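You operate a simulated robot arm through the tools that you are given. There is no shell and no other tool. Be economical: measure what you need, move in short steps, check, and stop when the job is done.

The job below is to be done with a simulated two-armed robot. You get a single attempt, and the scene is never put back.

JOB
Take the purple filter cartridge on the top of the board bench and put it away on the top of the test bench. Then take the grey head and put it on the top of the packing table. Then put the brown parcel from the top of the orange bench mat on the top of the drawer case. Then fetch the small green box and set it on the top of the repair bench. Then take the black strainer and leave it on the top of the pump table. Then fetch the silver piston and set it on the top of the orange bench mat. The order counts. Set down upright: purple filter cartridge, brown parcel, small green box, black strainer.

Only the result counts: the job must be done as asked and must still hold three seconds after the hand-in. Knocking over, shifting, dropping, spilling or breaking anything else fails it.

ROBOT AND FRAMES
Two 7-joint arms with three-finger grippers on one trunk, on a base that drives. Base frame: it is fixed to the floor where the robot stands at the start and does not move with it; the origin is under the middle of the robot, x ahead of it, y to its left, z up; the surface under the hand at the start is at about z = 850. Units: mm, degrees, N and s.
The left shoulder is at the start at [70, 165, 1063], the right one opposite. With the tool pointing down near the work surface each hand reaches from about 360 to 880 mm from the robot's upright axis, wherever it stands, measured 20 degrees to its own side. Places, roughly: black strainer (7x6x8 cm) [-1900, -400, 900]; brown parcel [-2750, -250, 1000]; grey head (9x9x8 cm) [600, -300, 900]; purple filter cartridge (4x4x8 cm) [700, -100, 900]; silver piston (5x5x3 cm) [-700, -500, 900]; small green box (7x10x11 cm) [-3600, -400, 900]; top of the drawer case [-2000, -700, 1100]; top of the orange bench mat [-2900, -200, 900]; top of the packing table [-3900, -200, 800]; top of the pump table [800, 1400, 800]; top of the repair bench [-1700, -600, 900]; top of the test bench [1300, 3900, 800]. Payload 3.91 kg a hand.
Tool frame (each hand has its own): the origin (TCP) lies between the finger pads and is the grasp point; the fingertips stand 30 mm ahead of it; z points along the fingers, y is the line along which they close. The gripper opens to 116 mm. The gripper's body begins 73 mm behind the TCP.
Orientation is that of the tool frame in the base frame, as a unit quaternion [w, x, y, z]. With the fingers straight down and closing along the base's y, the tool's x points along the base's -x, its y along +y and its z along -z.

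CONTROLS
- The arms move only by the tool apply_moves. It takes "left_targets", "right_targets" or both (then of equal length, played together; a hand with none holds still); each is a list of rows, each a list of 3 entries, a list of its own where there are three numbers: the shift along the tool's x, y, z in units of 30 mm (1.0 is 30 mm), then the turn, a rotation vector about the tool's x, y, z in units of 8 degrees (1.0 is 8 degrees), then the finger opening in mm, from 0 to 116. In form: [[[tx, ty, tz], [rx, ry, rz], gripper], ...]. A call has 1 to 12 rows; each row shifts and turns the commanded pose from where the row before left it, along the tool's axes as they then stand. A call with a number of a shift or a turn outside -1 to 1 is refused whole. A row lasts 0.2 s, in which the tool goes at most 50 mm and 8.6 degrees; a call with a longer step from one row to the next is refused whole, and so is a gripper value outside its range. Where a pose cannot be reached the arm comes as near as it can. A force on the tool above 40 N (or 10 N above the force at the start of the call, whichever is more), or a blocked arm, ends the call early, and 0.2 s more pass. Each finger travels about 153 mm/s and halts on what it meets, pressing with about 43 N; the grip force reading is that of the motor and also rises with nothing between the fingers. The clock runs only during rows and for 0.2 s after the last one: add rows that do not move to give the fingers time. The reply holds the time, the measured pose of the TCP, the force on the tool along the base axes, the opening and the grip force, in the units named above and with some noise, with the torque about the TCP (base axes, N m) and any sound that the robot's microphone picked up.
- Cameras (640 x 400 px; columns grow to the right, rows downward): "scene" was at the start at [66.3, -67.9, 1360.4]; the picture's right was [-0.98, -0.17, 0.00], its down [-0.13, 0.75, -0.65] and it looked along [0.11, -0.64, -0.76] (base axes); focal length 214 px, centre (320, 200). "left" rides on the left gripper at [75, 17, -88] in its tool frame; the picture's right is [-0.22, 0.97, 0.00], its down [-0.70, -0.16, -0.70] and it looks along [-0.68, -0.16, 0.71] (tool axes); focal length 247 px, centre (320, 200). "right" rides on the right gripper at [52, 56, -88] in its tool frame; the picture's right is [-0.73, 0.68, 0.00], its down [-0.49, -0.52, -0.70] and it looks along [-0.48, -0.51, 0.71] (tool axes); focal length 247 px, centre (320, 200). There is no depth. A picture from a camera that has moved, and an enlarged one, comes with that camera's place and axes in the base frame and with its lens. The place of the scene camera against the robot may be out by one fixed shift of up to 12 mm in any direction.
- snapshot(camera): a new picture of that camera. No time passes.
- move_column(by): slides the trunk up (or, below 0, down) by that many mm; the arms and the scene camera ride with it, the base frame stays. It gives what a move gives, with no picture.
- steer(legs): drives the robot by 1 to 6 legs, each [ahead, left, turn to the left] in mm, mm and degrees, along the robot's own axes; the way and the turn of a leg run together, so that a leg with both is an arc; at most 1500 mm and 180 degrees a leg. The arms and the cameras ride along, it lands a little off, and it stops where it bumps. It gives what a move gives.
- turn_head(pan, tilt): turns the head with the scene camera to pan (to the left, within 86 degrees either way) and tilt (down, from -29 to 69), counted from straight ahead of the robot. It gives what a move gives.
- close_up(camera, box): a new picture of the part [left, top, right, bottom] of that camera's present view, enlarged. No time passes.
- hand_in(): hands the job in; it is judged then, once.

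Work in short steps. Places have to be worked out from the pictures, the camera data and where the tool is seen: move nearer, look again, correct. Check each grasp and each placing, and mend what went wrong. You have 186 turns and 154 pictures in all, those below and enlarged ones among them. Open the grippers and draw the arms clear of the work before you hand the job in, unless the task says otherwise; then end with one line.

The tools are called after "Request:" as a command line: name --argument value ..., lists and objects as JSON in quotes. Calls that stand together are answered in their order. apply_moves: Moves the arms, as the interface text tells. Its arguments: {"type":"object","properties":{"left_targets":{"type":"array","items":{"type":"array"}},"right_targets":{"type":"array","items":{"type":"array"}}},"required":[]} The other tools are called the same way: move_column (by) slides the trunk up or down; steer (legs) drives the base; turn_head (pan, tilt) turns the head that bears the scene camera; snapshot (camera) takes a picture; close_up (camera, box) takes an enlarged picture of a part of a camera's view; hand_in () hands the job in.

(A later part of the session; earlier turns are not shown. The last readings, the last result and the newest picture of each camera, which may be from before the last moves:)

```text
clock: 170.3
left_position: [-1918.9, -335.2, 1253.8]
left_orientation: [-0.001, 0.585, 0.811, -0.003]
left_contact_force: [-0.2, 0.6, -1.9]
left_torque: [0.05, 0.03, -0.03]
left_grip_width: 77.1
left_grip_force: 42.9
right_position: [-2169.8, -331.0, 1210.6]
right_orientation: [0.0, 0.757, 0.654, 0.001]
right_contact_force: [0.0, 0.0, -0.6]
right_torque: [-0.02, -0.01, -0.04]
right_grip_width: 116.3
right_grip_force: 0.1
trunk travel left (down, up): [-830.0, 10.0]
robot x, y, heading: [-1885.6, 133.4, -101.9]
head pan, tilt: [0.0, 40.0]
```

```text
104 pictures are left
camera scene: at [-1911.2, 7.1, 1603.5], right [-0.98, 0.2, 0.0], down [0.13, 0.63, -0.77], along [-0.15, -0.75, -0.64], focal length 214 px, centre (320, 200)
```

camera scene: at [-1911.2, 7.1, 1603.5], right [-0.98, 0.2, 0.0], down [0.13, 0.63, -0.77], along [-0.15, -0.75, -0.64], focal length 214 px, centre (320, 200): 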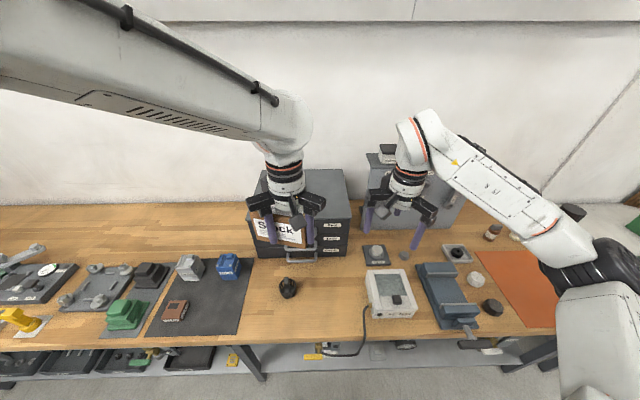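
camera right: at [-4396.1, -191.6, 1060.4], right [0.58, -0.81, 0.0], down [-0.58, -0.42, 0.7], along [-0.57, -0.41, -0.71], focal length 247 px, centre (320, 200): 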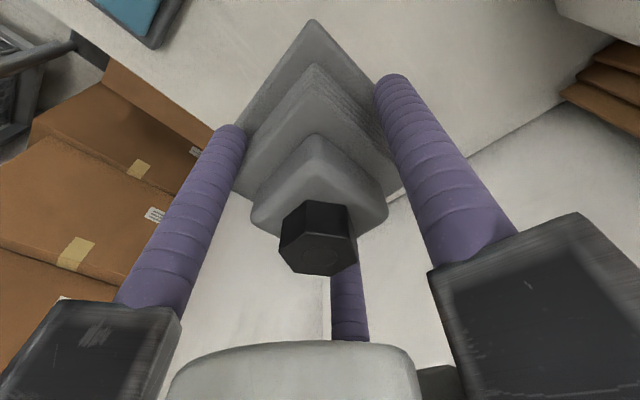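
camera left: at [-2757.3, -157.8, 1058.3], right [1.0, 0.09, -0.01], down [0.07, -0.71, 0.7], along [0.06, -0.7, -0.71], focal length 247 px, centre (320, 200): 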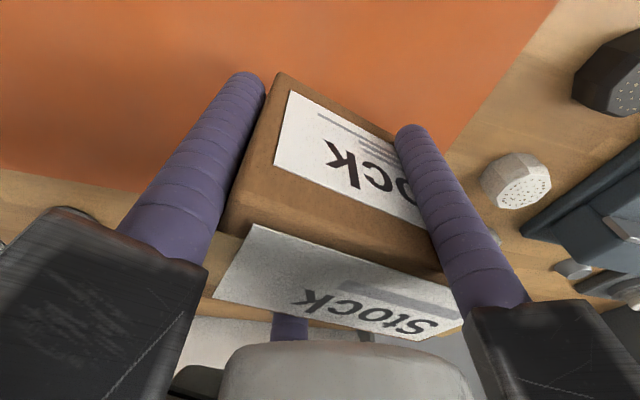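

The drawer case top is clear: about x -2125 to -1780, y -500 to -810, z near 1070. I move the parcel over about [-1965, -620] and look.

Request:
apply_moves --left_targets '[[[-0.85, -0.45, 0], [0, 0, 0], 50], [[-0.85, -0.45, 0], [0, 0, 0], 50], [[-0.85, -0.45, 0], [0, 0, 0], 50], [[-0.85, -0.45, 0], [0, 0, 0], 50], [[-0.85, -0.45, 0], [0, 0, 0], 50], [[-0.85, -0.45, 0], [0, 0, 0], 50], [[-0.85, -0.45, 0], [0, 0, 0], 50], [[-0.85, -0.45, 0.4], [0, 0, 0], 50], [[-0.85, -0.45, 0.8], [0, 0, 0], 50], [[-0.85, -0.45, 0.8], [0, 0, 0], 50], [[0, 0, 0], [0, 0, 0], 50]]'

Request:
snapshot --camera "left"

Request:
close_up --camera "scene" --box '[200, 100, 400, 280]'

```text
clock: 172.7
left_position: [-1967.4, -619.4, 1195.5]
left_orientation: [-0.002, 0.586, 0.81, -0.003]
left_contact_force: [-0.4, -0.4, -2.3]
left_torque: [0.01, 0.07, 0.02]
left_grip_width: 76.8
left_grip_force: 42.8
right_position: [-2170.2, -329.3, 1211.7]
right_orientation: [-0.001, 0.756, 0.654, 0.001]
right_contact_force: [0.4, -0.1, 0.1]
right_torque: [-0.02, -0.04, -0.02]
right_grip_width: 116.1
right_grip_force: 0.0
trunk travel left (down, up): [-830.0, 10.0]
robot x, y, heading: [-1883.1, 131.9, -101.6]
head pan, tilt: [0.0, 40.0]
```

```text
103 pictures are left
camera left: at [-1974.2, -544.4, 1284.6], right [1.0, 0.09, -0.01], down [0.07, -0.71, 0.7], along [0.06, -0.7, -0.71], focal length 247 px, centre (320, 200)
```

left: 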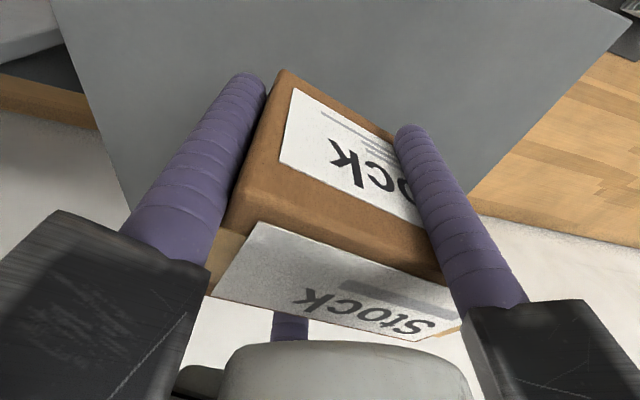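

```text
2.22 times, centred on (300, 190) of scene
camera zoom: at [-1910.4, 8.1, 1603.7], right [-0.98, 0.2, 0.0], down [0.13, 0.63, -0.77], along [-0.15, -0.75, -0.64], focal length 477 px, centre (364, 222)
```

zoom: 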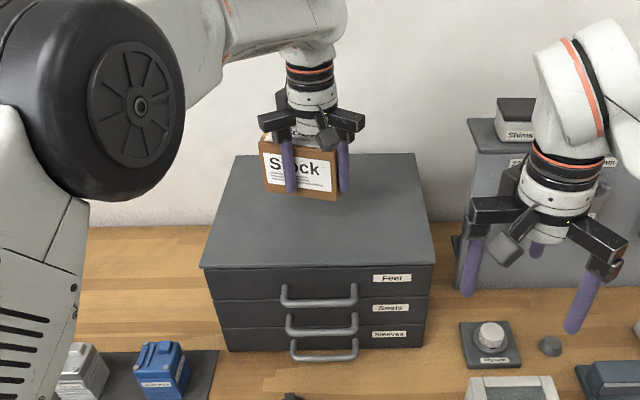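

Parcel is well within the case top. I lower 60 mm, then slowly to contact.

Request:
apply_moves --left_targets '[[[0, 0, 0.7], [0, 0, 0], 50], [[0, 0, 0.7], [0, 0, 0], 50], [[0, 0, 0.5], [0, 0, 0], 50], [[0, 0, 0], [0, 0, 0], 50]]'

Request:
apply_moves --left_targets '[[[0, 0, 0.12], [0, 0, 0], 50], [[0, 0, 0.12], [0, 0, 0], 50], [[0, 0, 0.12], [0, 0, 0], 50], [[0, 0, 0], [0, 0, 0], 50]]'

```text
clock: 173.7
left_position: [-1968.4, -619.3, 1136.7]
left_orientation: [-0.001, 0.585, 0.811, -0.003]
left_contact_force: [0.0, 0.2, -2.3]
left_torque: [0.06, 0.03, 0.01]
left_grip_width: 76.4
left_grip_force: 42.9
right_position: [-2171.1, -331.9, 1211.7]
right_orientation: [0.0, 0.756, 0.654, 0.001]
right_contact_force: [0.5, -0.4, 0.4]
right_torque: [0.0, -0.01, -0.06]
right_grip_width: 116.0
right_grip_force: 0.1
trunk travel left (down, up): [-830.0, 10.0]
robot x, y, heading: [-1885.9, 131.6, -101.8]
head pan, tilt: [0.0, 40.0]
```

```text
clock: 174.7
left_position: [-1968.7, -619.7, 1132.5]
left_orientation: [0.001, 0.586, 0.81, -0.006]
left_contact_force: [0.0, -6.1, 22.0]
left_torque: [-0.2, -1.23, -0.08]
left_grip_width: 76.4
left_grip_force: 42.6
right_position: [-2169.8, -329.7, 1212.9]
right_orientation: [0.0, 0.756, 0.655, 0.0]
right_contact_force: [-0.1, -0.7, 0.3]
right_torque: [0.01, 0.0, 0.0]
right_grip_width: 116.1
right_grip_force: 0.0
trunk travel left (down, up): [-830.0, 10.0]
robot x, y, heading: [-1885.8, 131.2, -101.7]
head pan, tilt: [0.0, 40.0]
```

Contact at z about 1132 (22 N). I ease off 2 mm, open wide and rise.

Request:
apply_moves --left_targets '[[[0, 0, -0.2], [0, 0, 0], 50], [[0, 0, 0], [0, 0, 0], 95], [[0, 0, 0], [0, 0, 0], 110], [[0, 0, 0], [0, 0, 0], 110], [[0, 0, -0.7], [0, 0, 0], 110], [[0, 0, -1], [0, 0, 0], 110], [[0, 0, -1], [0, 0, 0], 110], [[0, 0, -1], [0, 0, 0], 110], [[0, 0, -1], [0, 0, 0], 110], [[0.5, 0, -0.5], [0, 0, 0], 110], [[1, 0, 0], [0, 0, 0], 110], [[1, 0, 0], [0, 0, 0], 110]]'

Request:
close_up --camera "scene" --box '[200, 100, 400, 280]'

```text
clock: 177.3
left_position: [-1992.6, -546.1, 1290.2]
left_orientation: [-0.001, 0.586, 0.81, -0.004]
left_contact_force: [0.0, -0.7, 0.4]
left_torque: [-0.03, -0.03, 0.05]
left_grip_width: 110.2
left_grip_force: 0.1
right_position: [-2169.9, -329.4, 1212.2]
right_orientation: [0.001, 0.757, 0.654, 0.0]
right_contact_force: [-0.4, 0.9, 0.3]
right_torque: [-0.02, 0.0, 0.0]
right_grip_width: 116.1
right_grip_force: 0.1
trunk travel left (down, up): [-830.0, 10.0]
robot x, y, heading: [-1885.9, 130.0, -101.7]
head pan, tilt: [0.0, 40.0]
```

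```text
2.22 times, centred on (300, 190) of scene
camera zoom: at [-1911.0, 9.1, 1603.7], right [-0.98, 0.2, 0.0], down [0.13, 0.63, -0.77], along [-0.15, -0.75, -0.64], focal length 477 px, centre (364, 222)
```

zoom: 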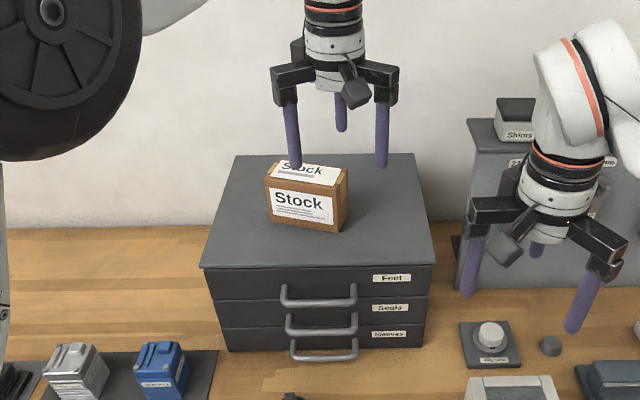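

The parcel is upright on the drawer case. I pull the left hand back and strafe right about 1700 mm to the packing table for the green box.

Request:
apply_moves --left_targets '[[[0.84, 0.94, 0], [0, 0, 0], 110], [[0.84, 0.94, 0], [0, 0, 0], 110], [[0.84, 0.94, 0], [0, 0, 0], 110], [[0.84, 0.94, 0], [0, 0, 0], 110], [[0.84, 0.94, 0], [0, 0, 0], 110], [[0, 0, 0], [0, 0, 0], 110]]'

Request:
steer --legs '[[-60, -850, 0], [110, -850, 0]]'

Request:
snapshot --camera "scene"

```text
clock: 178.7
left_position: [-1894.9, -384.1, 1286.2]
left_orientation: [-0.001, 0.586, 0.81, -0.003]
left_contact_force: [0.1, -0.4, 0.1]
left_torque: [0.02, -0.03, 0.01]
left_grip_width: 110.0
left_grip_force: 0.0
right_position: [-2169.9, -332.1, 1211.3]
right_orientation: [0.0, 0.756, 0.654, 0.0]
right_contact_force: [-0.7, -0.1, 0.4]
right_torque: [0.05, 0.04, -0.01]
right_grip_width: 115.9
right_grip_force: 0.0
trunk travel left (down, up): [-830.0, 10.0]
robot x, y, heading: [-1885.0, 128.5, -101.8]
head pan, tilt: [0.0, 40.0]
```

```text
clock: 187.4
left_position: [-3572.4, -89.5, 1286.5]
left_orientation: [-0.002, 0.584, 0.811, -0.003]
left_contact_force: [-0.2, 0.6, -0.1]
left_torque: [-0.01, 0.0, -0.02]
left_grip_width: 110.1
left_grip_force: 0.1
right_position: [-3847.2, -36.9, 1212.9]
right_orientation: [-0.001, 0.756, 0.655, 0.001]
right_contact_force: [0.2, -0.3, -0.2]
right_torque: [0.02, 0.01, -0.03]
right_grip_width: 115.6
right_grip_force: 0.1
trunk travel left (down, up): [-830.0, 10.0]
robot x, y, heading: [-3565.3, 425.3, -101.6]
head pan, tilt: [0.0, 40.0]
```

```text
100 pictures are left
camera scene: at [-3589.4, 300.9, 1603.6], right [-0.98, 0.2, 0.0], down [0.13, 0.63, -0.77], along [-0.15, -0.75, -0.64], focal length 214 px, centre (320, 200)
```

scene: 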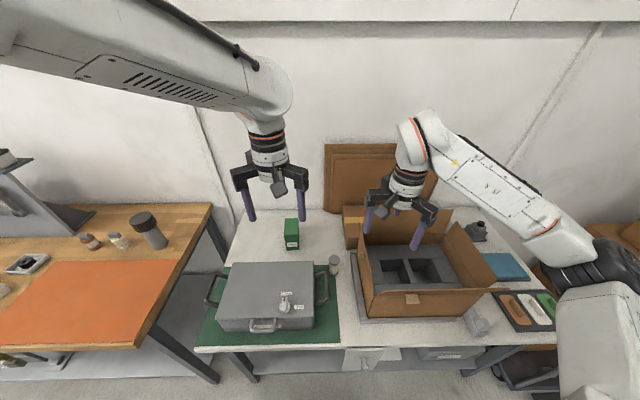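

Request:
close_up --camera "scene" --box '[240, 190, 360, 290]'

Request:
snapshot --camera "left"

```text
4.00 times, centred on (300, 240) of scene
camera zoom: at [-3589.4, 300.9, 1603.6], right [-0.98, 0.2, 0.0], down [0.13, 0.63, -0.77], along [-0.15, -0.75, -0.64], focal length 858 px, centre (400, 40)
```

zoom: 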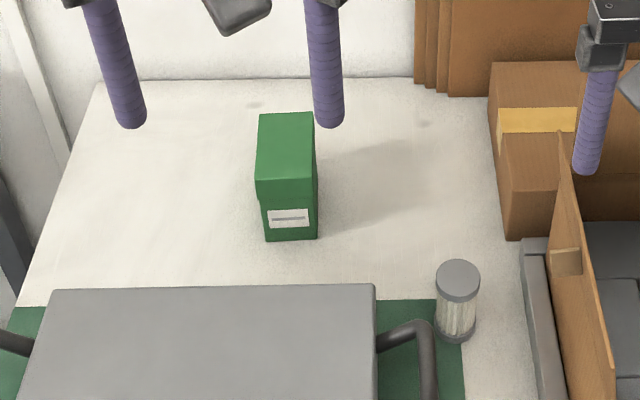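

```text
98 pictures are left
camera left: at [-3580.2, -13.9, 1376.4], right [1.0, 0.1, -0.01], down [0.07, -0.71, 0.7], along [0.06, -0.7, -0.71], focal length 247 px, centre (320, 200)
```

left: 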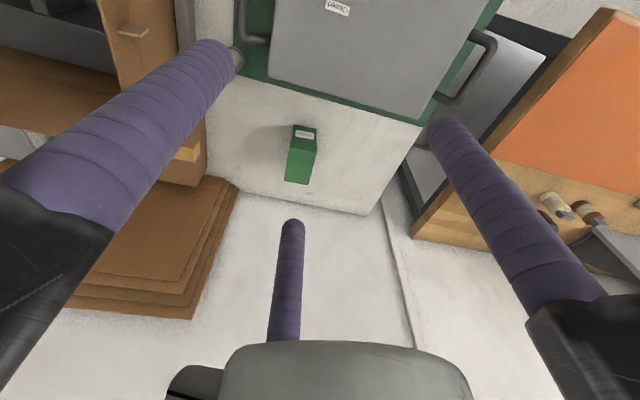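

Green box centre about [-3600, -358], yaw about -5°, standing on z 800, with plenty of room. I raise the right hand, lower the trunk 150 mm, and bring the left hand above it.

Request:
apply_moves --right_targets '[[[0, 0, -1], [0, 0, 0], 116], [[0, 0, -1], [0, 0, 0], 116], [[0, 0, -1], [0, 0, 0], 116], [[0, 0, -1], [0, 0, 0], 116], [[0, 0, 0], [0, 0, 0], 116]]'

Request:
move_column --by -140

Request:
apply_moves --left_targets '[[[-0.84, -0.38, 0], [0, 0, -0.07], 116], [[-0.84, -0.38, 0.2], [0, 0, -0.07], 116], [[-0.84, -0.38, 0.5], [0, 0, -0.07], 116], [[-0.84, -0.38, 0.5], [0, 0, -0.07], 116], [[-0.84, -0.38, 0.6], [0, 0, -0.07], 116], [[-0.84, -0.38, 0.6], [0, 0, -0.07], 116], [[-0.84, -0.38, 0.6], [0, 0, -0.07], 116], [[-0.84, -0.38, 0.6], [0, 0, -0.07], 116], [[-0.84, -0.38, 0.6], [0, 0, -0.07], 116], [[-0.84, -0.38, 0.6], [0, 0, -0.07], 116], [[0, 0, 0], [0, 0, 0], 116]]'

Request:
snapshot --camera "left"

```text
clock: 188.6
left_position: [-3573.1, -89.4, 1288.4]
left_orientation: [-0.001, 0.584, 0.812, -0.003]
left_contact_force: [-0.3, -0.3, -0.6]
left_torque: [-0.01, -0.04, -0.02]
left_grip_width: 110.1
left_grip_force: 0.1
right_position: [-3848.4, -39.0, 1331.5]
right_orientation: [-0.001, 0.756, 0.655, 0.001]
right_contact_force: [0.3, 0.3, 0.2]
right_torque: [0.02, -0.01, -0.02]
right_grip_width: 116.4
right_grip_force: 0.0
trunk travel left (down, up): [-830.0, 10.0]
robot x, y, heading: [-3566.1, 423.8, -101.3]
head pan, tilt: [0.0, 40.0]
```

```text
clock: 190.2
left_position: [-3572.3, -88.4, 1149.3]
left_orientation: [-0.002, 0.584, 0.812, -0.002]
left_contact_force: [0.2, -0.4, -0.1]
left_torque: [0.04, 0.01, -0.02]
left_grip_width: 110.0
left_grip_force: 0.0
right_position: [-3846.9, -36.4, 1192.1]
right_orientation: [0.0, 0.755, 0.656, 0.001]
right_contact_force: [-0.6, 1.3, 0.3]
right_torque: [0.03, -0.03, 0.01]
right_grip_width: 116.1
right_grip_force: 0.0
trunk travel left (down, up): [-690.0, 150.0]
robot x, y, heading: [-3563.0, 429.7, -101.3]
head pan, tilt: [0.0, 40.0]
```

```text
clock: 192.6
left_position: [-3591.0, -366.2, 1005.5]
left_orientation: [-0.001, 0.543, 0.84, -0.003]
left_contact_force: [-0.8, 0.1, 0.6]
left_torque: [0.0, 0.02, 0.0]
left_grip_width: 116.0
left_grip_force: 0.1
right_position: [-3847.4, -37.0, 1193.3]
right_orientation: [0.001, 0.755, 0.655, 0.001]
right_contact_force: [0.0, 0.0, 0.3]
right_torque: [-0.03, 0.04, 0.01]
right_grip_width: 116.1
right_grip_force: 0.1
trunk travel left (down, up): [-690.0, 150.0]
robot x, y, heading: [-3566.4, 423.9, -101.2]
head pan, tilt: [0.0, 40.0]
```

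```text
97 pictures are left
camera left: at [-3604.4, -291.3, 1093.7], right [0.98, 0.19, -0.01], down [0.14, -0.7, 0.7], along [0.13, -0.69, -0.71], focal length 247 px, centre (320, 200)
```

left: 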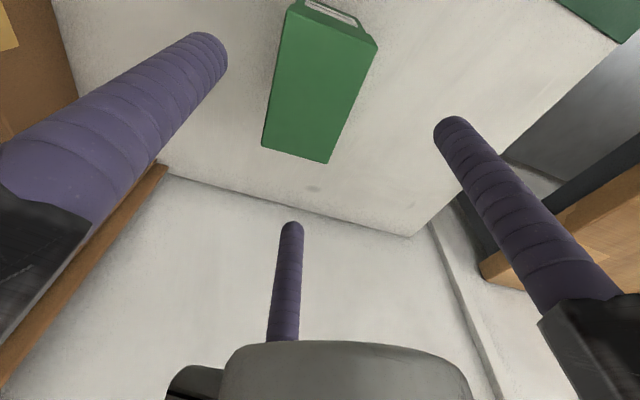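

Box centre [-3597, -369] and its axis lines up with the hand. I shift slightly and go down to z about 860.

Request:
apply_moves --left_targets '[[[-0.24, -0.36, 0.5], [0, 0, 0], 116], [[0, 0, 0.9], [0, 0, 0], 116], [[0, 0, 0.9], [0, 0, 0], 116], [[0, 0, 0.9], [0, 0, 0], 116], [[0, 0, 0.9], [0, 0, 0], 116], [[0, 0, 0.8], [0, 0, 0], 116], [[0, 0, 0], [0, 0, 0], 116]]'

Request:
snapshot --camera "left"

```text
clock: 194.2
left_position: [-3598.2, -377.4, 857.6]
left_orientation: [-0.001, 0.543, 0.84, -0.003]
left_contact_force: [-0.9, 0.3, 0.1]
left_torque: [-0.04, -0.01, -0.01]
left_grip_width: 116.1
left_grip_force: 0.0
right_position: [-3846.5, -37.2, 1192.7]
right_orientation: [0.001, 0.755, 0.656, 0.0]
right_contact_force: [0.0, 0.3, -0.4]
right_torque: [-0.01, -0.01, 0.0]
right_grip_width: 115.9
right_grip_force: 0.0
trunk travel left (down, up): [-690.0, 150.0]
robot x, y, heading: [-3564.5, 423.1, -101.3]
head pan, tilt: [0.0, 40.0]
```

```text
96 pictures are left
camera left: at [-3612.7, -303.2, 946.5], right [0.98, 0.19, -0.01], down [0.14, -0.7, 0.7], along [0.13, -0.69, -0.71], focal length 247 px, centre (320, 200)
```

left: 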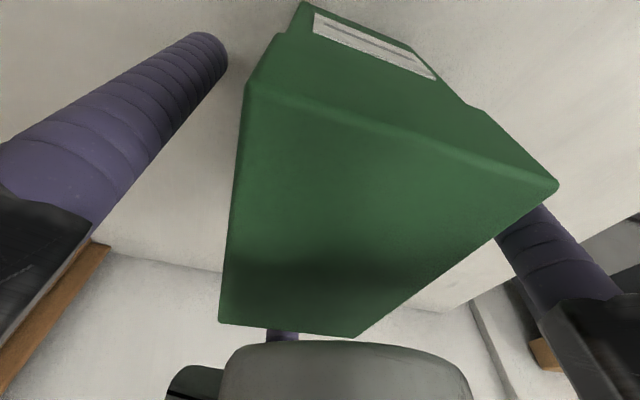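

The box is between the fingers. I close.

Request:
apply_moves --left_targets '[[[0, 0, 0], [0, 0, 0], 95], [[0, 0, 0], [0, 0, 0], 75], [[0, 0, 0], [0, 0, 0], 55], [[0, 0, 0], [0, 0, 0], 40], [[0, 0, 0], [0, 0, 0], 40], [[0, 0, 0], [0, 0, 0], 40]]'

Request:
snapshot --camera "left"

```text
clock: 195.6
left_position: [-3599.0, -377.0, 857.6]
left_orientation: [-0.001, 0.544, 0.839, -0.003]
left_contact_force: [-0.6, 0.6, 1.4]
left_torque: [0.16, -0.11, 0.02]
left_grip_width: 72.9
left_grip_force: 43.0
right_position: [-3847.6, -38.5, 1192.6]
right_orientation: [-0.001, 0.755, 0.656, 0.001]
right_contact_force: [-0.1, -0.2, -0.2]
right_torque: [0.0, 0.0, -0.01]
right_grip_width: 115.9
right_grip_force: 0.1
trunk travel left (down, up): [-690.0, 150.0]
robot x, y, heading: [-3564.5, 425.0, -101.2]
head pan, tilt: [0.0, 40.0]
```

```text
95 pictures are left
camera left: at [-3612.7, -303.3, 946.5], right [0.98, 0.19, -0.01], down [0.14, -0.7, 0.7], along [0.13, -0.69, -0.71], focal length 247 px, centre (320, 200)
```

left: 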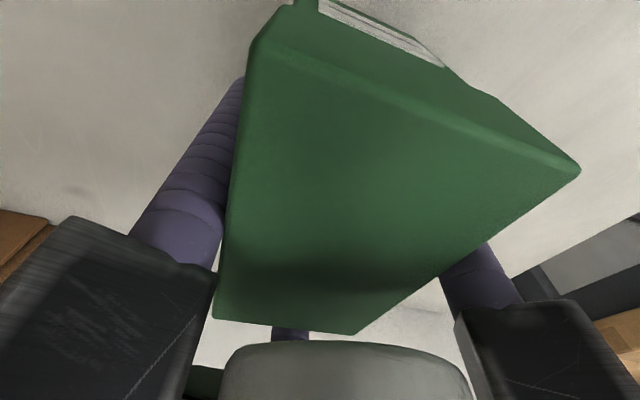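

Firm grip at 73 mm. Test lift, then further up.

Request:
apply_moves --left_targets '[[[0, 0, -0.4], [0, 0, 0], 40], [[0, 0, -0.6], [0, 0, 0], 40], [[0, 0, -0.8], [0, 0, 0], 40], [[0, 0, -1], [0, 0, 0], 40], [[0, 0, -1], [0, 0, 0], 40], [[0, 0, -1], [0, 0, 0], 40], [[0, 0, -1], [0, 0, 0], 40], [[0, 0, 0], [0, 0, 0], 40]]'

Request:
snapshot --camera "scene"

```text
clock: 197.4
left_position: [-3598.5, -376.9, 1031.1]
left_orientation: [-0.002, 0.544, 0.839, -0.003]
left_contact_force: [0.4, -0.3, -1.0]
left_torque: [-0.05, -0.02, -0.03]
left_grip_width: 73.3
left_grip_force: 43.1
right_position: [-3846.8, -39.1, 1190.9]
right_orientation: [0.0, 0.755, 0.656, 0.0]
right_contact_force: [0.7, -0.4, 0.0]
right_torque: [0.01, 0.01, 0.0]
right_grip_width: 116.0
right_grip_force: 0.1
trunk travel left (down, up): [-690.0, 150.0]
robot x, y, heading: [-3563.8, 424.9, -101.6]
head pan, tilt: [0.0, 40.0]
```

```text
94 pictures are left
camera scene: at [-3590.2, 300.1, 1463.4], right [-0.98, 0.2, 0.0], down [0.13, 0.63, -0.77], along [-0.15, -0.75, -0.64], focal length 214 px, centre (320, 200)
```

scene: 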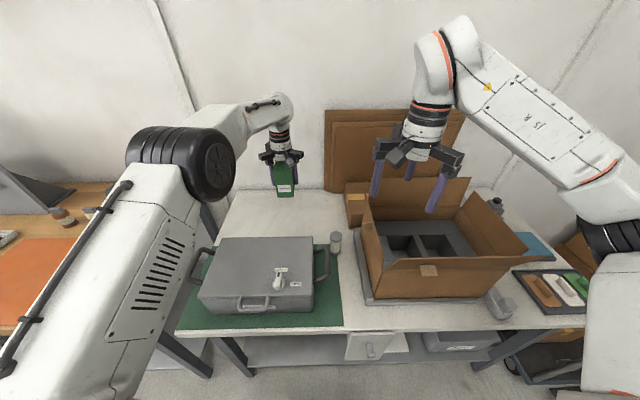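

The green box is held upright. I raise the trunk, pull the hand back, and strafe left about 1610 mm to the repair bench.

Request:
move_column --by 140

Request:
apply_moves --left_targets '[[[0.92, 0.65, 0], [0, 0, 0], 40], [[0.92, 0.65, 0], [0, 0, 0], 40], [[0.92, 0.65, 0], [0, 0, 0], 40], [[0.92, 0.65, 0], [0, 0, 0], 40], [[0.92, 0.65, 0], [0, 0, 0], 40], [[0.92, 0.65, -0.4], [0, 0, 0], 40], [[0.92, 0.65, -0.5], [0, 0, 0], 40], [[0.92, 0.65, -0.5], [0, 0, 0], 40], [[0, 0, 0], [0, 0, 0], 40]]'

Request:
steer --legs '[[-100, 800, 0], [-10, 810, 0]]'

Request:
turn_head --pan 0 --tilt 50

Request:
snapshot --camera "scene"

```text
clock: 199.1
left_position: [-3598.6, -376.6, 1170.5]
left_orientation: [-0.001, 0.544, 0.839, -0.002]
left_contact_force: [0.5, -0.3, -1.8]
left_torque: [0.01, -0.02, -0.01]
left_grip_width: 73.3
left_grip_force: 43.4
right_position: [-3847.4, -38.9, 1332.8]
right_orientation: [-0.001, 0.755, 0.655, 0.001]
right_contact_force: [-0.4, -0.1, -0.1]
right_torque: [-0.02, -0.03, 0.0]
right_grip_width: 115.7
right_grip_force: 0.1
trunk travel left (down, up): [-830.0, 10.0]
robot x, y, heading: [-3566.8, 427.2, -101.6]
head pan, tilt: [0.0, 40.0]
```

```text
clock: 201.1
left_position: [-3547.3, -111.4, 1210.6]
left_orientation: [-0.001, 0.544, 0.839, -0.002]
left_contact_force: [-0.2, -0.2, -2.0]
left_torque: [-0.03, -0.01, -0.01]
left_grip_width: 73.1
left_grip_force: 43.4
right_position: [-3847.3, -39.3, 1331.2]
right_orientation: [0.0, 0.755, 0.656, 0.0]
right_contact_force: [0.7, -0.7, 0.0]
right_torque: [0.01, 0.0, 0.0]
right_grip_width: 116.0
right_grip_force: 0.0
trunk travel left (down, up): [-830.0, 10.0]
robot x, y, heading: [-3565.5, 425.6, -101.5]
head pan, tilt: [0.0, 40.0]
```

```text
clock: 209.4
left_position: [-1923.7, -308.4, 1210.4]
left_orientation: [0.0, 0.536, 0.844, -0.003]
left_contact_force: [0.1, 0.6, -1.9]
left_torque: [-0.03, -0.03, 0.03]
left_grip_width: 72.9
left_grip_force: 43.1
right_position: [-2224.2, -239.8, 1332.5]
right_orientation: [0.0, 0.749, 0.662, 0.002]
right_contact_force: [0.1, -0.1, 0.4]
right_torque: [0.0, -0.02, -0.03]
right_grip_width: 115.9
right_grip_force: 0.0
trunk travel left (down, up): [-830.0, 10.0]
robot x, y, heading: [-1953.0, 226.8, -100.5]
head pan, tilt: [0.0, 40.0]
```

```text
clock: 210.1
left_position: [-1922.9, -310.3, 1210.6]
left_orientation: [-0.002, 0.536, 0.844, -0.003]
left_contact_force: [-0.6, -0.2, -1.3]
left_torque: [-0.04, 0.01, 0.02]
left_grip_width: 73.0
left_grip_force: 43.3
right_position: [-2224.1, -241.5, 1332.1]
right_orientation: [0.0, 0.749, 0.663, 0.0]
right_contact_force: [1.2, -0.4, -0.2]
right_torque: [0.03, 0.04, -0.01]
right_grip_width: 115.6
right_grip_force: 0.0
trunk travel left (down, up): [-830.0, 10.0]
robot x, y, heading: [-1947.2, 224.1, -100.5]
head pan, tilt: [0.0, 50.0]
```

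```text
93 pictures are left
camera scene: at [-1971.8, 109.4, 1589.4], right [-0.98, 0.18, 0.0], down [0.14, 0.75, -0.64], along [-0.12, -0.63, -0.77], focal length 214 px, centre (320, 200)
```

scene: 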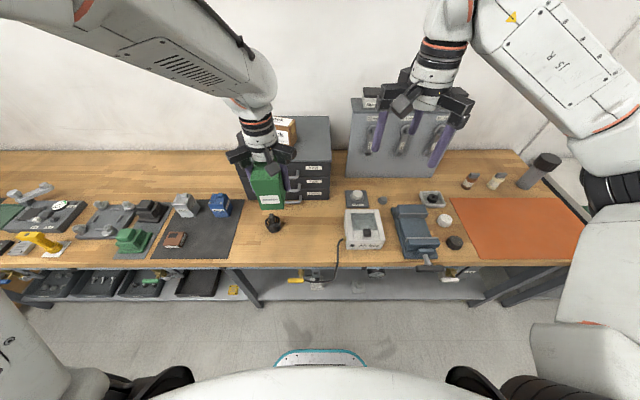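

Request:
close_up --camera "scene" --box '[220, 160, 400, 280]'

```text
3.33 times, centred on (310, 220) of scene
camera zoom: at [-1971.8, 109.4, 1589.4], right [-0.98, 0.18, 0.0], down [0.14, 0.75, -0.64], along [-0.12, -0.63, -0.77], focal length 715 px, centre (353, 133)
```

zoom: 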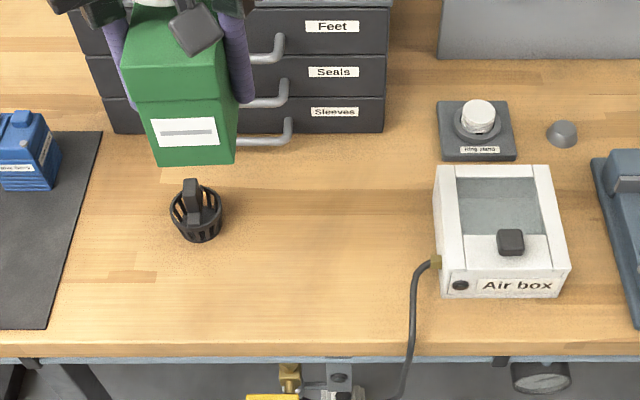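

Free wood between strainer and air box, about [-2032, -350]. I bring the box over it and down to z about 965.

Request:
apply_moves --left_targets '[[[0.02, -0.8, 0.9], [0, 0, 0], 40], [[0.02, -0.8, 0.9], [0, 0, 0], 40], [[0.02, -0.8, 0.9], [0, 0, 0], 40], [[0.02, -0.8, 0.9], [0, 0, 0], 40], [[0.02, -0.8, 0.9], [0, 0, 0], 40], [[0, 0, 0.9], [0, 0, 0], 40], [[0, 0, 0.9], [0, 0, 0], 40], [[0, 0, 0.9], [0, 0, 0], 40], [[0, 0, 0.9], [0, 0, 0], 40], [[0, 0, 0], [0, 0, 0], 40]]'

Request:
close_up --camera "scene" --box '[220, 130, 400, 280]'

```text
clock: 212.3
left_position: [-2033.5, -362.1, 969.7]
left_orientation: [-0.008, 0.529, 0.849, -0.005]
left_contact_force: [-0.9, 0.3, -1.7]
left_torque: [-0.05, -0.01, -0.04]
left_grip_width: 73.1
left_grip_force: 43.3
right_position: [-2224.6, -239.7, 1331.1]
right_orientation: [-0.001, 0.749, 0.662, 0.0]
right_contact_force: [-0.2, -0.5, -0.7]
right_torque: [-0.02, -0.01, -0.01]
right_grip_width: 115.9
right_grip_force: 0.1
trunk travel left (down, up): [-830.0, 10.0]
robot x, y, heading: [-1949.0, 225.7, -100.1]
head pan, tilt: [0.0, 50.0]
```

```text
2.67 times, centred on (310, 205) of scene
camera zoom: at [-1972.5, 109.8, 1589.4], right [-0.98, 0.18, 0.0], down [0.14, 0.75, -0.64], along [-0.12, -0.63, -0.77], focal length 572 px, centre (347, 187)
```

zoom: 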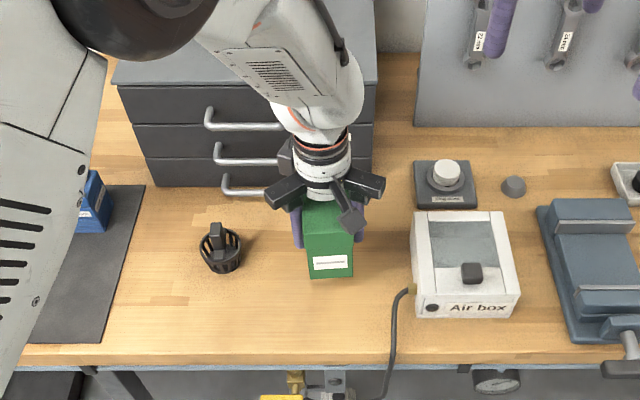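

Well placed. I lower 40 mm, then slowly to contact.

Request:
apply_moves --left_targets '[[[0, 0, 0.7], [0, 0, 0], 40], [[0, 0, 0.6], [0, 0, 0], 40], [[0, 0, 0], [0, 0, 0], 40]]'

Request:
apply_moves --left_targets '[[[0, 0, 0.12], [0, 0, 0], 40], [[0, 0, 0.12], [0, 0, 0], 40], [[0, 0, 0.1], [0, 0, 0], 40], [[0, 0, 0], [0, 0, 0], 40]]'

```text
clock: 213.1
left_position: [-2032.6, -362.1, 929.9]
left_orientation: [-0.006, 0.53, 0.848, -0.004]
left_contact_force: [-0.1, 0.3, -0.9]
left_torque: [-0.07, -0.02, 0.02]
left_grip_width: 73.0
left_grip_force: 43.1
right_position: [-2224.6, -242.2, 1330.8]
right_orientation: [0.0, 0.749, 0.663, 0.0]
right_contact_force: [0.1, 0.3, -0.2]
right_torque: [-0.02, -0.01, -0.03]
right_grip_width: 116.1
right_grip_force: 0.0
trunk travel left (down, up): [-830.0, 10.0]
robot x, y, heading: [-1951.1, 224.6, -100.4]
head pan, tilt: [0.0, 50.0]
```

```text
clock: 214.1
left_position: [-2031.9, -361.9, 921.8]
left_orientation: [-0.007, 0.529, 0.848, -0.004]
left_contact_force: [0.4, -0.4, -1.8]
left_torque: [-0.04, 0.03, 0.03]
left_grip_width: 72.9
left_grip_force: 42.7
right_position: [-2225.3, -242.1, 1331.3]
right_orientation: [0.0, 0.749, 0.662, 0.0]
right_contact_force: [-0.2, 0.9, -1.3]
right_torque: [-0.01, 0.01, 0.02]
right_grip_width: 115.9
right_grip_force: 0.1
trunk travel left (down, up): [-830.0, 10.0]
robot x, y, heading: [-1952.7, 229.1, -100.3]
head pan, tilt: [0.0, 50.0]
```

No contact yet; a bit lower.

Request:
apply_moves --left_targets '[[[0, 0, 0.1], [0, 0, 0], 40], [[0, 0, 0.1], [0, 0, 0], 40], [[0, 0, 0], [0, 0, 0], 40]]'

Request:
apply_moves --left_targets '[[[0, 0, 0.07], [0, 0, 0], 40], [[0, 0, 0], [0, 0, 0], 40]]'

```text
clock: 214.9
left_position: [-2032.9, -361.8, 916.8]
left_orientation: [-0.006, 0.53, 0.848, -0.006]
left_contact_force: [-5.3, -2.0, 30.4]
left_torque: [1.75, -0.8, 0.26]
left_grip_width: 72.7
left_grip_force: 42.6
right_position: [-2224.8, -238.2, 1333.1]
right_orientation: [0.0, 0.748, 0.663, 0.001]
right_contact_force: [0.0, -0.2, -0.7]
right_torque: [0.0, -0.01, -0.02]
right_grip_width: 116.2
right_grip_force: 0.1
trunk travel left (down, up): [-830.0, 10.0]
robot x, y, heading: [-1952.0, 223.8, -100.1]
head pan, tilt: [0.0, 50.0]
```

```text
clock: 215.7
left_position: [-2032.1, -362.4, 917.3]
left_orientation: [-0.006, 0.528, 0.849, -0.008]
left_contact_force: [-4.0, 6.0, 20.2]
left_torque: [1.34, -0.54, 0.28]
left_grip_width: 72.9
left_grip_force: 42.7
right_position: [-2225.8, -238.8, 1332.5]
right_orientation: [0.0, 0.749, 0.662, -0.001]
right_contact_force: [0.7, 0.1, 0.3]
right_torque: [0.01, -0.01, 0.04]
right_grip_width: 116.0
right_grip_force: 0.1
trunk travel left (down, up): [-830.0, 10.0]
robot x, y, heading: [-1949.7, 225.5, -100.6]
head pan, tilt: [0.0, 50.0]
stopped in row 2 (left hand): the force on the tool passed its limit at 44 N (the readings are from after the stop); the commanded pose is now the measured one
```

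Box is down firmly at z 917. I ease off 2 mm, open and rise.

Request:
apply_moves --left_targets '[[[0, 0, -0.07], [0, 0, 0], 40], [[0, 0, 0], [0, 0, 0], 85], [[0, 0, 0], [0, 0, 0], 105], [[0, 0, 0], [0, 0, 0], 105], [[0, 0, -0.8], [0, 0, 0], 105], [[0, 0, -1], [0, 0, 0], 105], [[0, 0, -1], [0, 0, 0], 105], [[0, 0, -1], [0, 0, 0], 105], [[0, 0, -1], [0, 0, 0], 105], [[0, 0, -1], [0, 0, 0], 105], [[0, 0, 0], [0, 0, 0], 105]]'

Request:
close_up --camera "scene" --box '[220, 130, 400, 280]'

Request:
snapshot --camera "left"

```text
clock: 218.1
left_position: [-2028.2, -364.8, 1090.2]
left_orientation: [-0.011, 0.527, 0.85, -0.007]
left_contact_force: [0.7, -0.4, 0.2]
left_torque: [0.0, -0.01, 0.0]
left_grip_width: 104.9
left_grip_force: 0.0
right_position: [-2225.2, -241.8, 1330.8]
right_orientation: [-0.001, 0.749, 0.663, 0.001]
right_contact_force: [0.3, 0.8, -0.3]
right_torque: [0.01, -0.02, 0.04]
right_grip_width: 115.9
right_grip_force: 0.1
trunk travel left (down, up): [-830.0, 10.0]
robot x, y, heading: [-1955.3, 227.3, -100.4]
head pan, tilt: [0.0, 50.0]
```

```text
2.67 times, centred on (310, 205) of scene
camera zoom: at [-1972.5, 109.2, 1589.3], right [-0.98, 0.18, 0.0], down [0.14, 0.75, -0.64], along [-0.12, -0.63, -0.77], focal length 572 px, centre (347, 187)
```

zoom: 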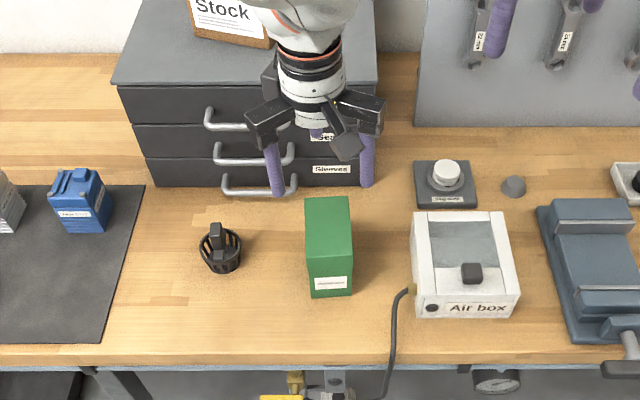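

```text
89 pictures are left
camera left: at [-2043.4, -292.3, 1179.6], right [0.97, 0.24, -0.02], down [0.19, -0.69, 0.7], along [0.15, -0.68, -0.72], focal length 247 px, centre (320, 200)
```

left: 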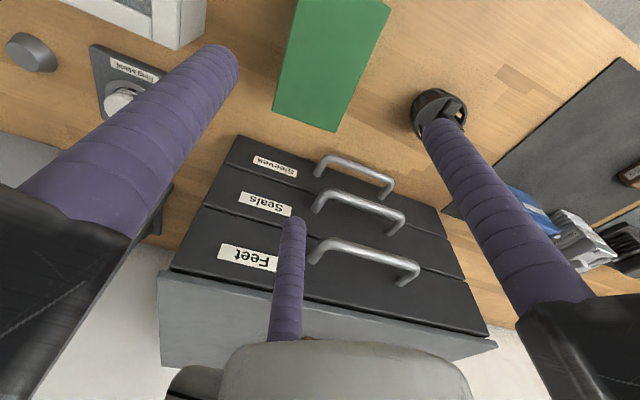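

Green box stands upright. Next the black strainer at about [-1885, -375]; I move the left hand above it and look.

Request:
apply_moves --left_targets '[[[-0.48, 0.82, 0], [0, 0, 0], 116], [[-0.48, 0.82, 0], [0, 0, 0], 116], [[-0.48, 0.82, 0], [0, 0, 0], 116], [[-0.48, 0.82, 0], [0, 0, 0], 116], [[-0.48, 0.82, 0], [0, 0, 0], 116], [[0, 0, 0.6], [0, 0, 0], 116], [[0, 0, 0], [0, 0, 0], 116]]'

Request:
snapshot --camera "left"

Request:
close_up --camera "scene" --box '[260, 190, 320, 240]'

```text
clock: 219.7
left_position: [-1887.5, -374.3, 1071.3]
left_orientation: [-0.004, 0.53, 0.848, -0.008]
left_contact_force: [1.0, 0.3, -0.3]
left_torque: [0.0, 0.01, 0.0]
left_grip_width: 116.0
left_grip_force: 0.1
right_position: [-2225.7, -242.0, 1331.5]
right_orientation: [-0.001, 0.749, 0.662, 0.0]
right_contact_force: [-0.5, -0.4, 0.7]
right_torque: [0.0, -0.03, 0.0]
right_grip_width: 115.9
right_grip_force: 0.1
trunk travel left (down, up): [-830.0, 10.0]
robot x, y, heading: [-1951.8, 224.9, -100.5]
head pan, tilt: [0.0, 50.0]
```

```text
88 pictures are left
camera left: at [-1903.3, -300.2, 1160.2], right [0.97, 0.23, -0.02], down [0.17, -0.69, 0.7], along [0.15, -0.69, -0.71], focal length 247 px, centre (320, 200)
```

left: 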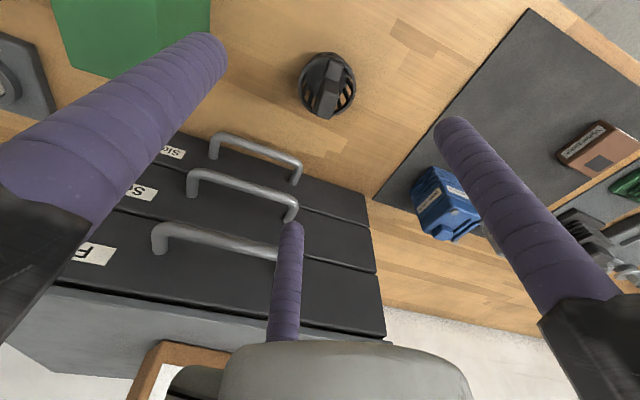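

```text
8.00 times, centred on (290, 215) of scene
camera zoom: at [-1972.5, 109.8, 1589.4], right [-0.98, 0.18, 0.0], down [0.14, 0.75, -0.64], along [-0.12, -0.63, -0.77], focal length 1716 px, centre (560, 80)
```

zoom: 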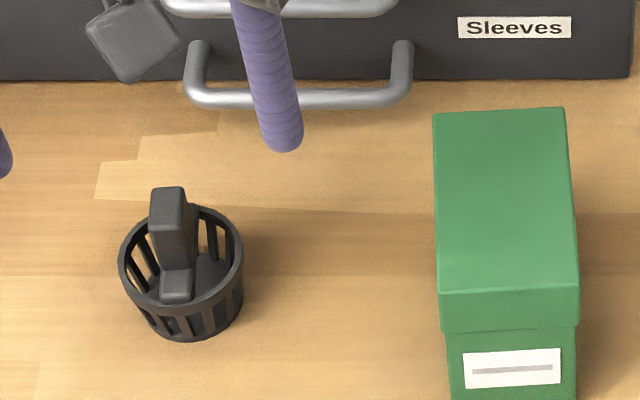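

The strainer is a round basket (about 60 mm) with a tab; hand camera puts it at about [-1879, -391]. I shift and come down to z about 990 to re-check.

Request:
apply_moves --left_targets '[[[-0.6, 0, 0.7], [0, 0, 0], 116], [[0, 0, 0.9], [0, 0, 0], 116], [[0, 0, 0.9], [0, 0, 0], 116], [[0, 0, 0], [0, 0, 0], 116]]'

Request:
snapshot --camera "left"

```text
clock: 220.7
left_position: [-1882.3, -391.5, 995.2]
left_orientation: [-0.004, 0.53, 0.848, -0.008]
left_contact_force: [0.0, 0.6, 0.7]
left_torque: [0.02, 0.0, -0.01]
left_grip_width: 116.0
left_grip_force: 0.1
right_position: [-2224.8, -243.1, 1331.6]
right_orientation: [-0.001, 0.749, 0.663, 0.001]
right_contact_force: [-0.3, -0.5, 1.0]
right_torque: [0.01, -0.02, 0.01]
right_grip_width: 116.3
right_grip_force: 0.2
trunk travel left (down, up): [-830.0, 10.0]
robot x, y, heading: [-1954.1, 225.6, -100.3]
head pan, tilt: [0.0, 50.0]
```

```text
86 pictures are left
camera left: at [-1898.0, -316.6, 1084.6], right [0.97, 0.23, -0.02], down [0.17, -0.69, 0.7], along [0.15, -0.69, -0.71], focal length 247 px, centre (320, 200)
```

left: 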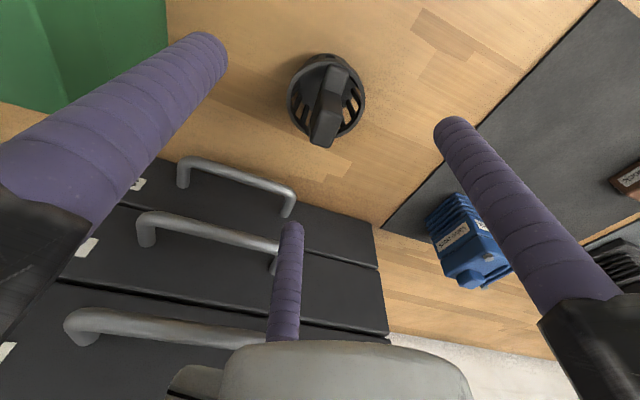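

Strainer rim centred at [-1879, -390]. I narrow the opening to 92 mm to stay clear of the drawer handles, and descend to z about 898.

Request:
apply_moves --left_targets '[[[0, 0.14, 0], [0, 0, 0], 92], [[0, 0, 0.8], [0, 0, 0], 92], [[0, 0, 0.8], [0, 0, 0], 92], [[0, 0, 0.8], [0, 0, 0], 92], [[0, 0, 0.75], [0, 0, 0], 92], [[0, 0, 0], [0, 0, 0], 92]]'

Request:
snapshot --camera "left"

```text
clock: 222.1
left_position: [-1880.2, -387.5, 901.5]
left_orientation: [-0.005, 0.53, 0.848, -0.009]
left_contact_force: [-1.0, 0.3, -0.8]
left_torque: [0.04, -0.02, 0.01]
left_grip_width: 91.9
left_grip_force: 0.0
right_position: [-2225.9, -241.1, 1331.9]
right_orientation: [0.0, 0.749, 0.663, 0.0]
right_contact_force: [-0.4, 0.1, 0.2]
right_torque: [-0.01, 0.02, -0.01]
right_grip_width: 116.1
right_grip_force: 0.1
trunk travel left (down, up): [-830.0, 10.0]
robot x, y, heading: [-1953.0, 225.6, -100.0]
head pan, tilt: [0.0, 50.0]
```

```text
85 pictures are left
camera left: at [-1895.6, -314.3, 990.5], right [0.97, 0.23, -0.02], down [0.17, -0.69, 0.7], along [0.15, -0.69, -0.71], focal length 247 px, centre (320, 200)
```

left: 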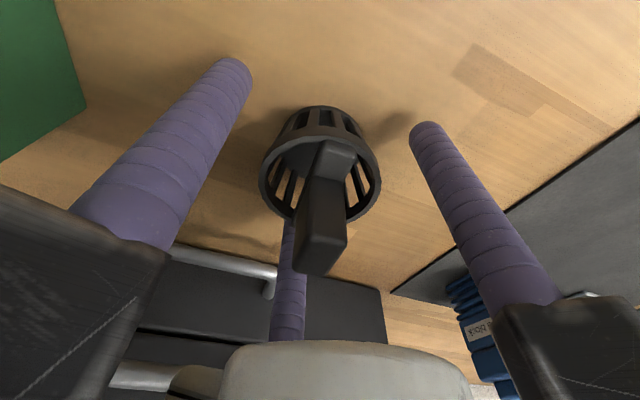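

Basket is centred. I go down 4 mm and close.

Request:
apply_moves --left_targets '[[[0, 0, 0.15], [0, 0, 0], 92], [[0, 0, 0], [0, 0, 0], 70], [[0, 0, 0], [0, 0, 0], 50], [[0, 0, 0], [0, 0, 0], 40], [[0, 0, 0], [0, 0, 0], 40], [[0, 0, 0], [0, 0, 0], 40]]'

Request:
apply_moves --left_targets '[[[0, 0, -0.4], [0, 0, 0], 40], [[0, 0, -0.6], [0, 0, 0], 40], [[0, 0, -0.6], [0, 0, 0], 40], [[0, 0, 0], [0, 0, 0], 40]]'

Request:
snapshot --camera "left"

```text
clock: 223.4
left_position: [-1879.3, -388.5, 897.9]
left_orientation: [-0.005, 0.53, 0.848, -0.006]
left_contact_force: [-0.7, 0.2, 0.3]
left_torque: [0.0, -0.01, 0.01]
left_grip_width: 52.6
left_grip_force: 43.1
right_position: [-2224.8, -243.0, 1331.7]
right_orientation: [-0.001, 0.749, 0.662, 0.001]
right_contact_force: [-0.1, -0.2, 0.0]
right_torque: [0.02, -0.03, 0.02]
right_grip_width: 116.1
right_grip_force: 0.0
trunk travel left (down, up): [-830.0, 10.0]
robot x, y, heading: [-1951.8, 226.6, -100.3]
head pan, tilt: [0.0, 50.0]
```

```text
clock: 224.4
left_position: [-1878.7, -390.7, 943.8]
left_orientation: [-0.005, 0.529, 0.848, -0.007]
left_contact_force: [-0.1, 0.1, 0.1]
left_torque: [0.02, 0.0, 0.02]
left_grip_width: 52.2
left_grip_force: 43.1
right_position: [-2224.3, -242.0, 1331.1]
right_orientation: [-0.001, 0.749, 0.663, 0.002]
right_contact_force: [0.1, -0.2, -0.2]
right_torque: [-0.05, -0.01, -0.01]
right_grip_width: 116.2
right_grip_force: 0.1
trunk travel left (down, up): [-830.0, 10.0]
robot x, y, heading: [-1952.1, 227.2, -100.4]
head pan, tilt: [0.0, 50.0]
```

```text
84 pictures are left
camera left: at [-1894.5, -315.9, 1032.6], right [0.97, 0.23, -0.02], down [0.17, -0.69, 0.7], along [0.15, -0.69, -0.71], focal length 247 px, centre (320, 200)
```

left: 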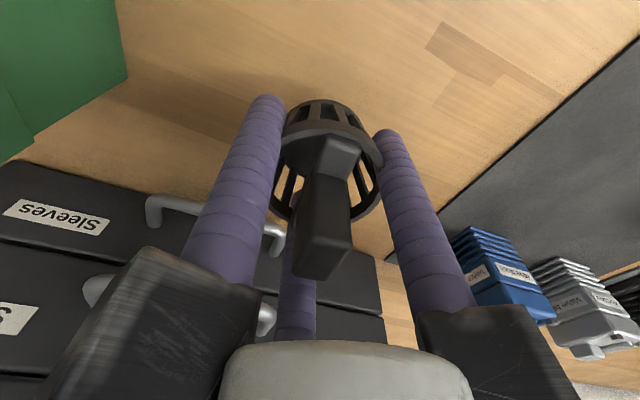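

Strainer held (52 mm). I lift high and draw in, back off, turn left to heading -10° and drive east along the aisle.

Request:
apply_moves --left_targets '[[[0, 0, -1], [0, 0, 0], 40], [[0, 0, -1], [0, 0, 0], 40], [[0, 0, -1], [0, 0, 0], 40], [[0, 0, -1], [0, 0, 0], 40], [[0, 0, -1], [0, 0, 0], 40], [[0.6, 0.4, -1], [0, 0, 0], 40], [[0.8, 0.5, -1], [0, 0, 0], 40], [[0.8, 0.6, -1], [0, 0, 0], 40], [[0.9, 0.6, -0.6], [0, 0, 0], 40], [[0.9, 0.6, 0], [0, 0, 0], 40], [[0, 0, 0], [0, 0, 0], 40]]'

Request:
steer --legs '[[-200, 0, 0], [0, 0, 90]]'

Request:
turn_head --pan 0 --tilt 25

Request:
snapshot --camera "scene"

```text
clock: 226.8
left_position: [-1850.6, -245.9, 1201.4]
left_orientation: [-0.008, 0.53, 0.848, -0.009]
left_contact_force: [-0.6, -0.9, -0.8]
left_torque: [0.02, 0.05, 0.03]
left_grip_width: 52.0
left_grip_force: 42.7
left hand out of reach, approached as far as the arm can: row 9
right_position: [-2221.1, -243.6, 1332.1]
right_orientation: [-0.002, 0.749, 0.662, -0.001]
right_contact_force: [1.0, -0.1, 0.1]
right_torque: [0.02, 0.05, -0.02]
right_grip_width: 115.9
right_grip_force: 0.0
trunk travel left (down, up): [-830.0, 10.0]
robot x, y, heading: [-1950.2, 227.9, -100.5]
head pan, tilt: [0.0, 50.0]
```

```text
clock: 232.3
left_position: [-1447.3, 530.1, 1202.9]
left_orientation: [0.002, -0.236, 0.972, -0.009]
left_contact_force: [0.2, -0.3, 1.2]
left_torque: [-0.02, -0.02, -0.01]
left_grip_width: 52.3
left_grip_force: 42.7
right_position: [-1442.7, 158.6, 1331.6]
right_orientation: [-0.001, 0.051, 0.999, 0.0]
right_contact_force: [0.8, 0.1, -0.5]
right_torque: [-0.02, 0.01, 0.02]
right_grip_width: 116.0
right_grip_force: 0.0
trunk travel left (down, up): [-830.0, 10.0]
robot x, y, heading: [-1912.4, 419.3, -9.3]
head pan, tilt: [0.0, 50.0]
```

```text
clock: 233.2
left_position: [-1447.0, 529.7, 1201.1]
left_orientation: [0.001, -0.236, 0.972, -0.009]
left_contact_force: [0.2, -0.6, -0.9]
left_torque: [-0.02, 0.03, 0.0]
left_grip_width: 52.4
left_grip_force: 42.8
right_position: [-1443.2, 159.6, 1331.9]
right_orientation: [-0.001, 0.05, 0.999, 0.001]
right_contact_force: [0.3, 0.5, 0.2]
right_torque: [-0.02, -0.03, 0.02]
right_grip_width: 116.0
right_grip_force: 0.1
trunk travel left (down, up): [-830.0, 10.0]
robot x, y, heading: [-1917.0, 422.7, -9.1]
head pan, tilt: [0.0, 25.0]
```

```text
83 pictures are left
camera scene: at [-1772.8, 408.1, 1626.8], right [-0.16, -0.99, 0.0], down [-0.42, 0.07, -0.91], along [0.89, -0.14, -0.42], focal length 214 px, centre (320, 200)
```

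scene: 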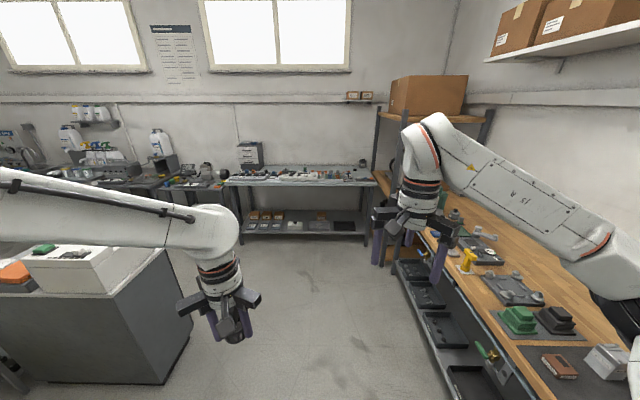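

Path is clear. I drive 1830 mm ahead, then strafe left 1330 mm to face the pump table.

Request:
steer --legs '[[1450, 0, 0], [380, 0, 0], [0, 1330, 0]]'

Request:
turn_head --pan 0 --tilt 42

Request:
snapshot --camera "scene"

```text
clock: 248.6
left_position: [587.8, 1506.4, 1202.5]
left_orientation: [0.001, -0.216, 0.976, -0.009]
left_contact_force: [0.1, 0.0, -0.1]
left_torque: [0.01, -0.01, -0.01]
left_grip_width: 52.3
left_grip_force: 42.8
right_position: [579.7, 1134.7, 1332.7]
right_orientation: [-0.001, 0.071, 0.998, -0.001]
right_contact_force: [0.0, 0.5, -0.6]
right_torque: [0.06, 0.0, -0.04]
right_grip_width: 116.2
right_grip_force: 0.0
trunk travel left (down, up): [-830.0, 10.0]
robot x, y, heading: [116.3, 1414.4, -11.5]
head pan, tilt: [0.0, 25.0]
```

```text
clock: 249.4
left_position: [588.0, 1507.3, 1201.4]
left_orientation: [0.002, -0.217, 0.976, -0.01]
left_contact_force: [-0.3, -0.3, 0.0]
left_torque: [0.02, 0.02, -0.01]
left_grip_width: 52.4
left_grip_force: 43.4
right_position: [578.7, 1135.2, 1332.6]
right_orientation: [-0.001, 0.071, 0.997, 0.0]
right_contact_force: [1.4, 0.3, -0.3]
right_torque: [0.0, -0.01, -0.03]
right_grip_width: 116.2
right_grip_force: 0.1
trunk travel left (down, up): [-830.0, 10.0]
robot x, y, heading: [112.7, 1414.5, -11.5]
head pan, tilt: [0.0, 42.0]
```

```text
82 pictures are left
camera scene: at [249.4, 1398.9, 1600.7], right [-0.2, -0.98, 0.0], down [-0.66, 0.13, -0.74], along [0.73, -0.15, -0.67], focal length 214 px, centre (320, 200)
```

scene: 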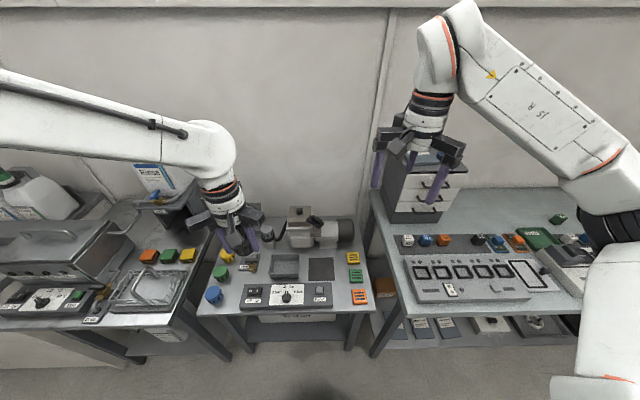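

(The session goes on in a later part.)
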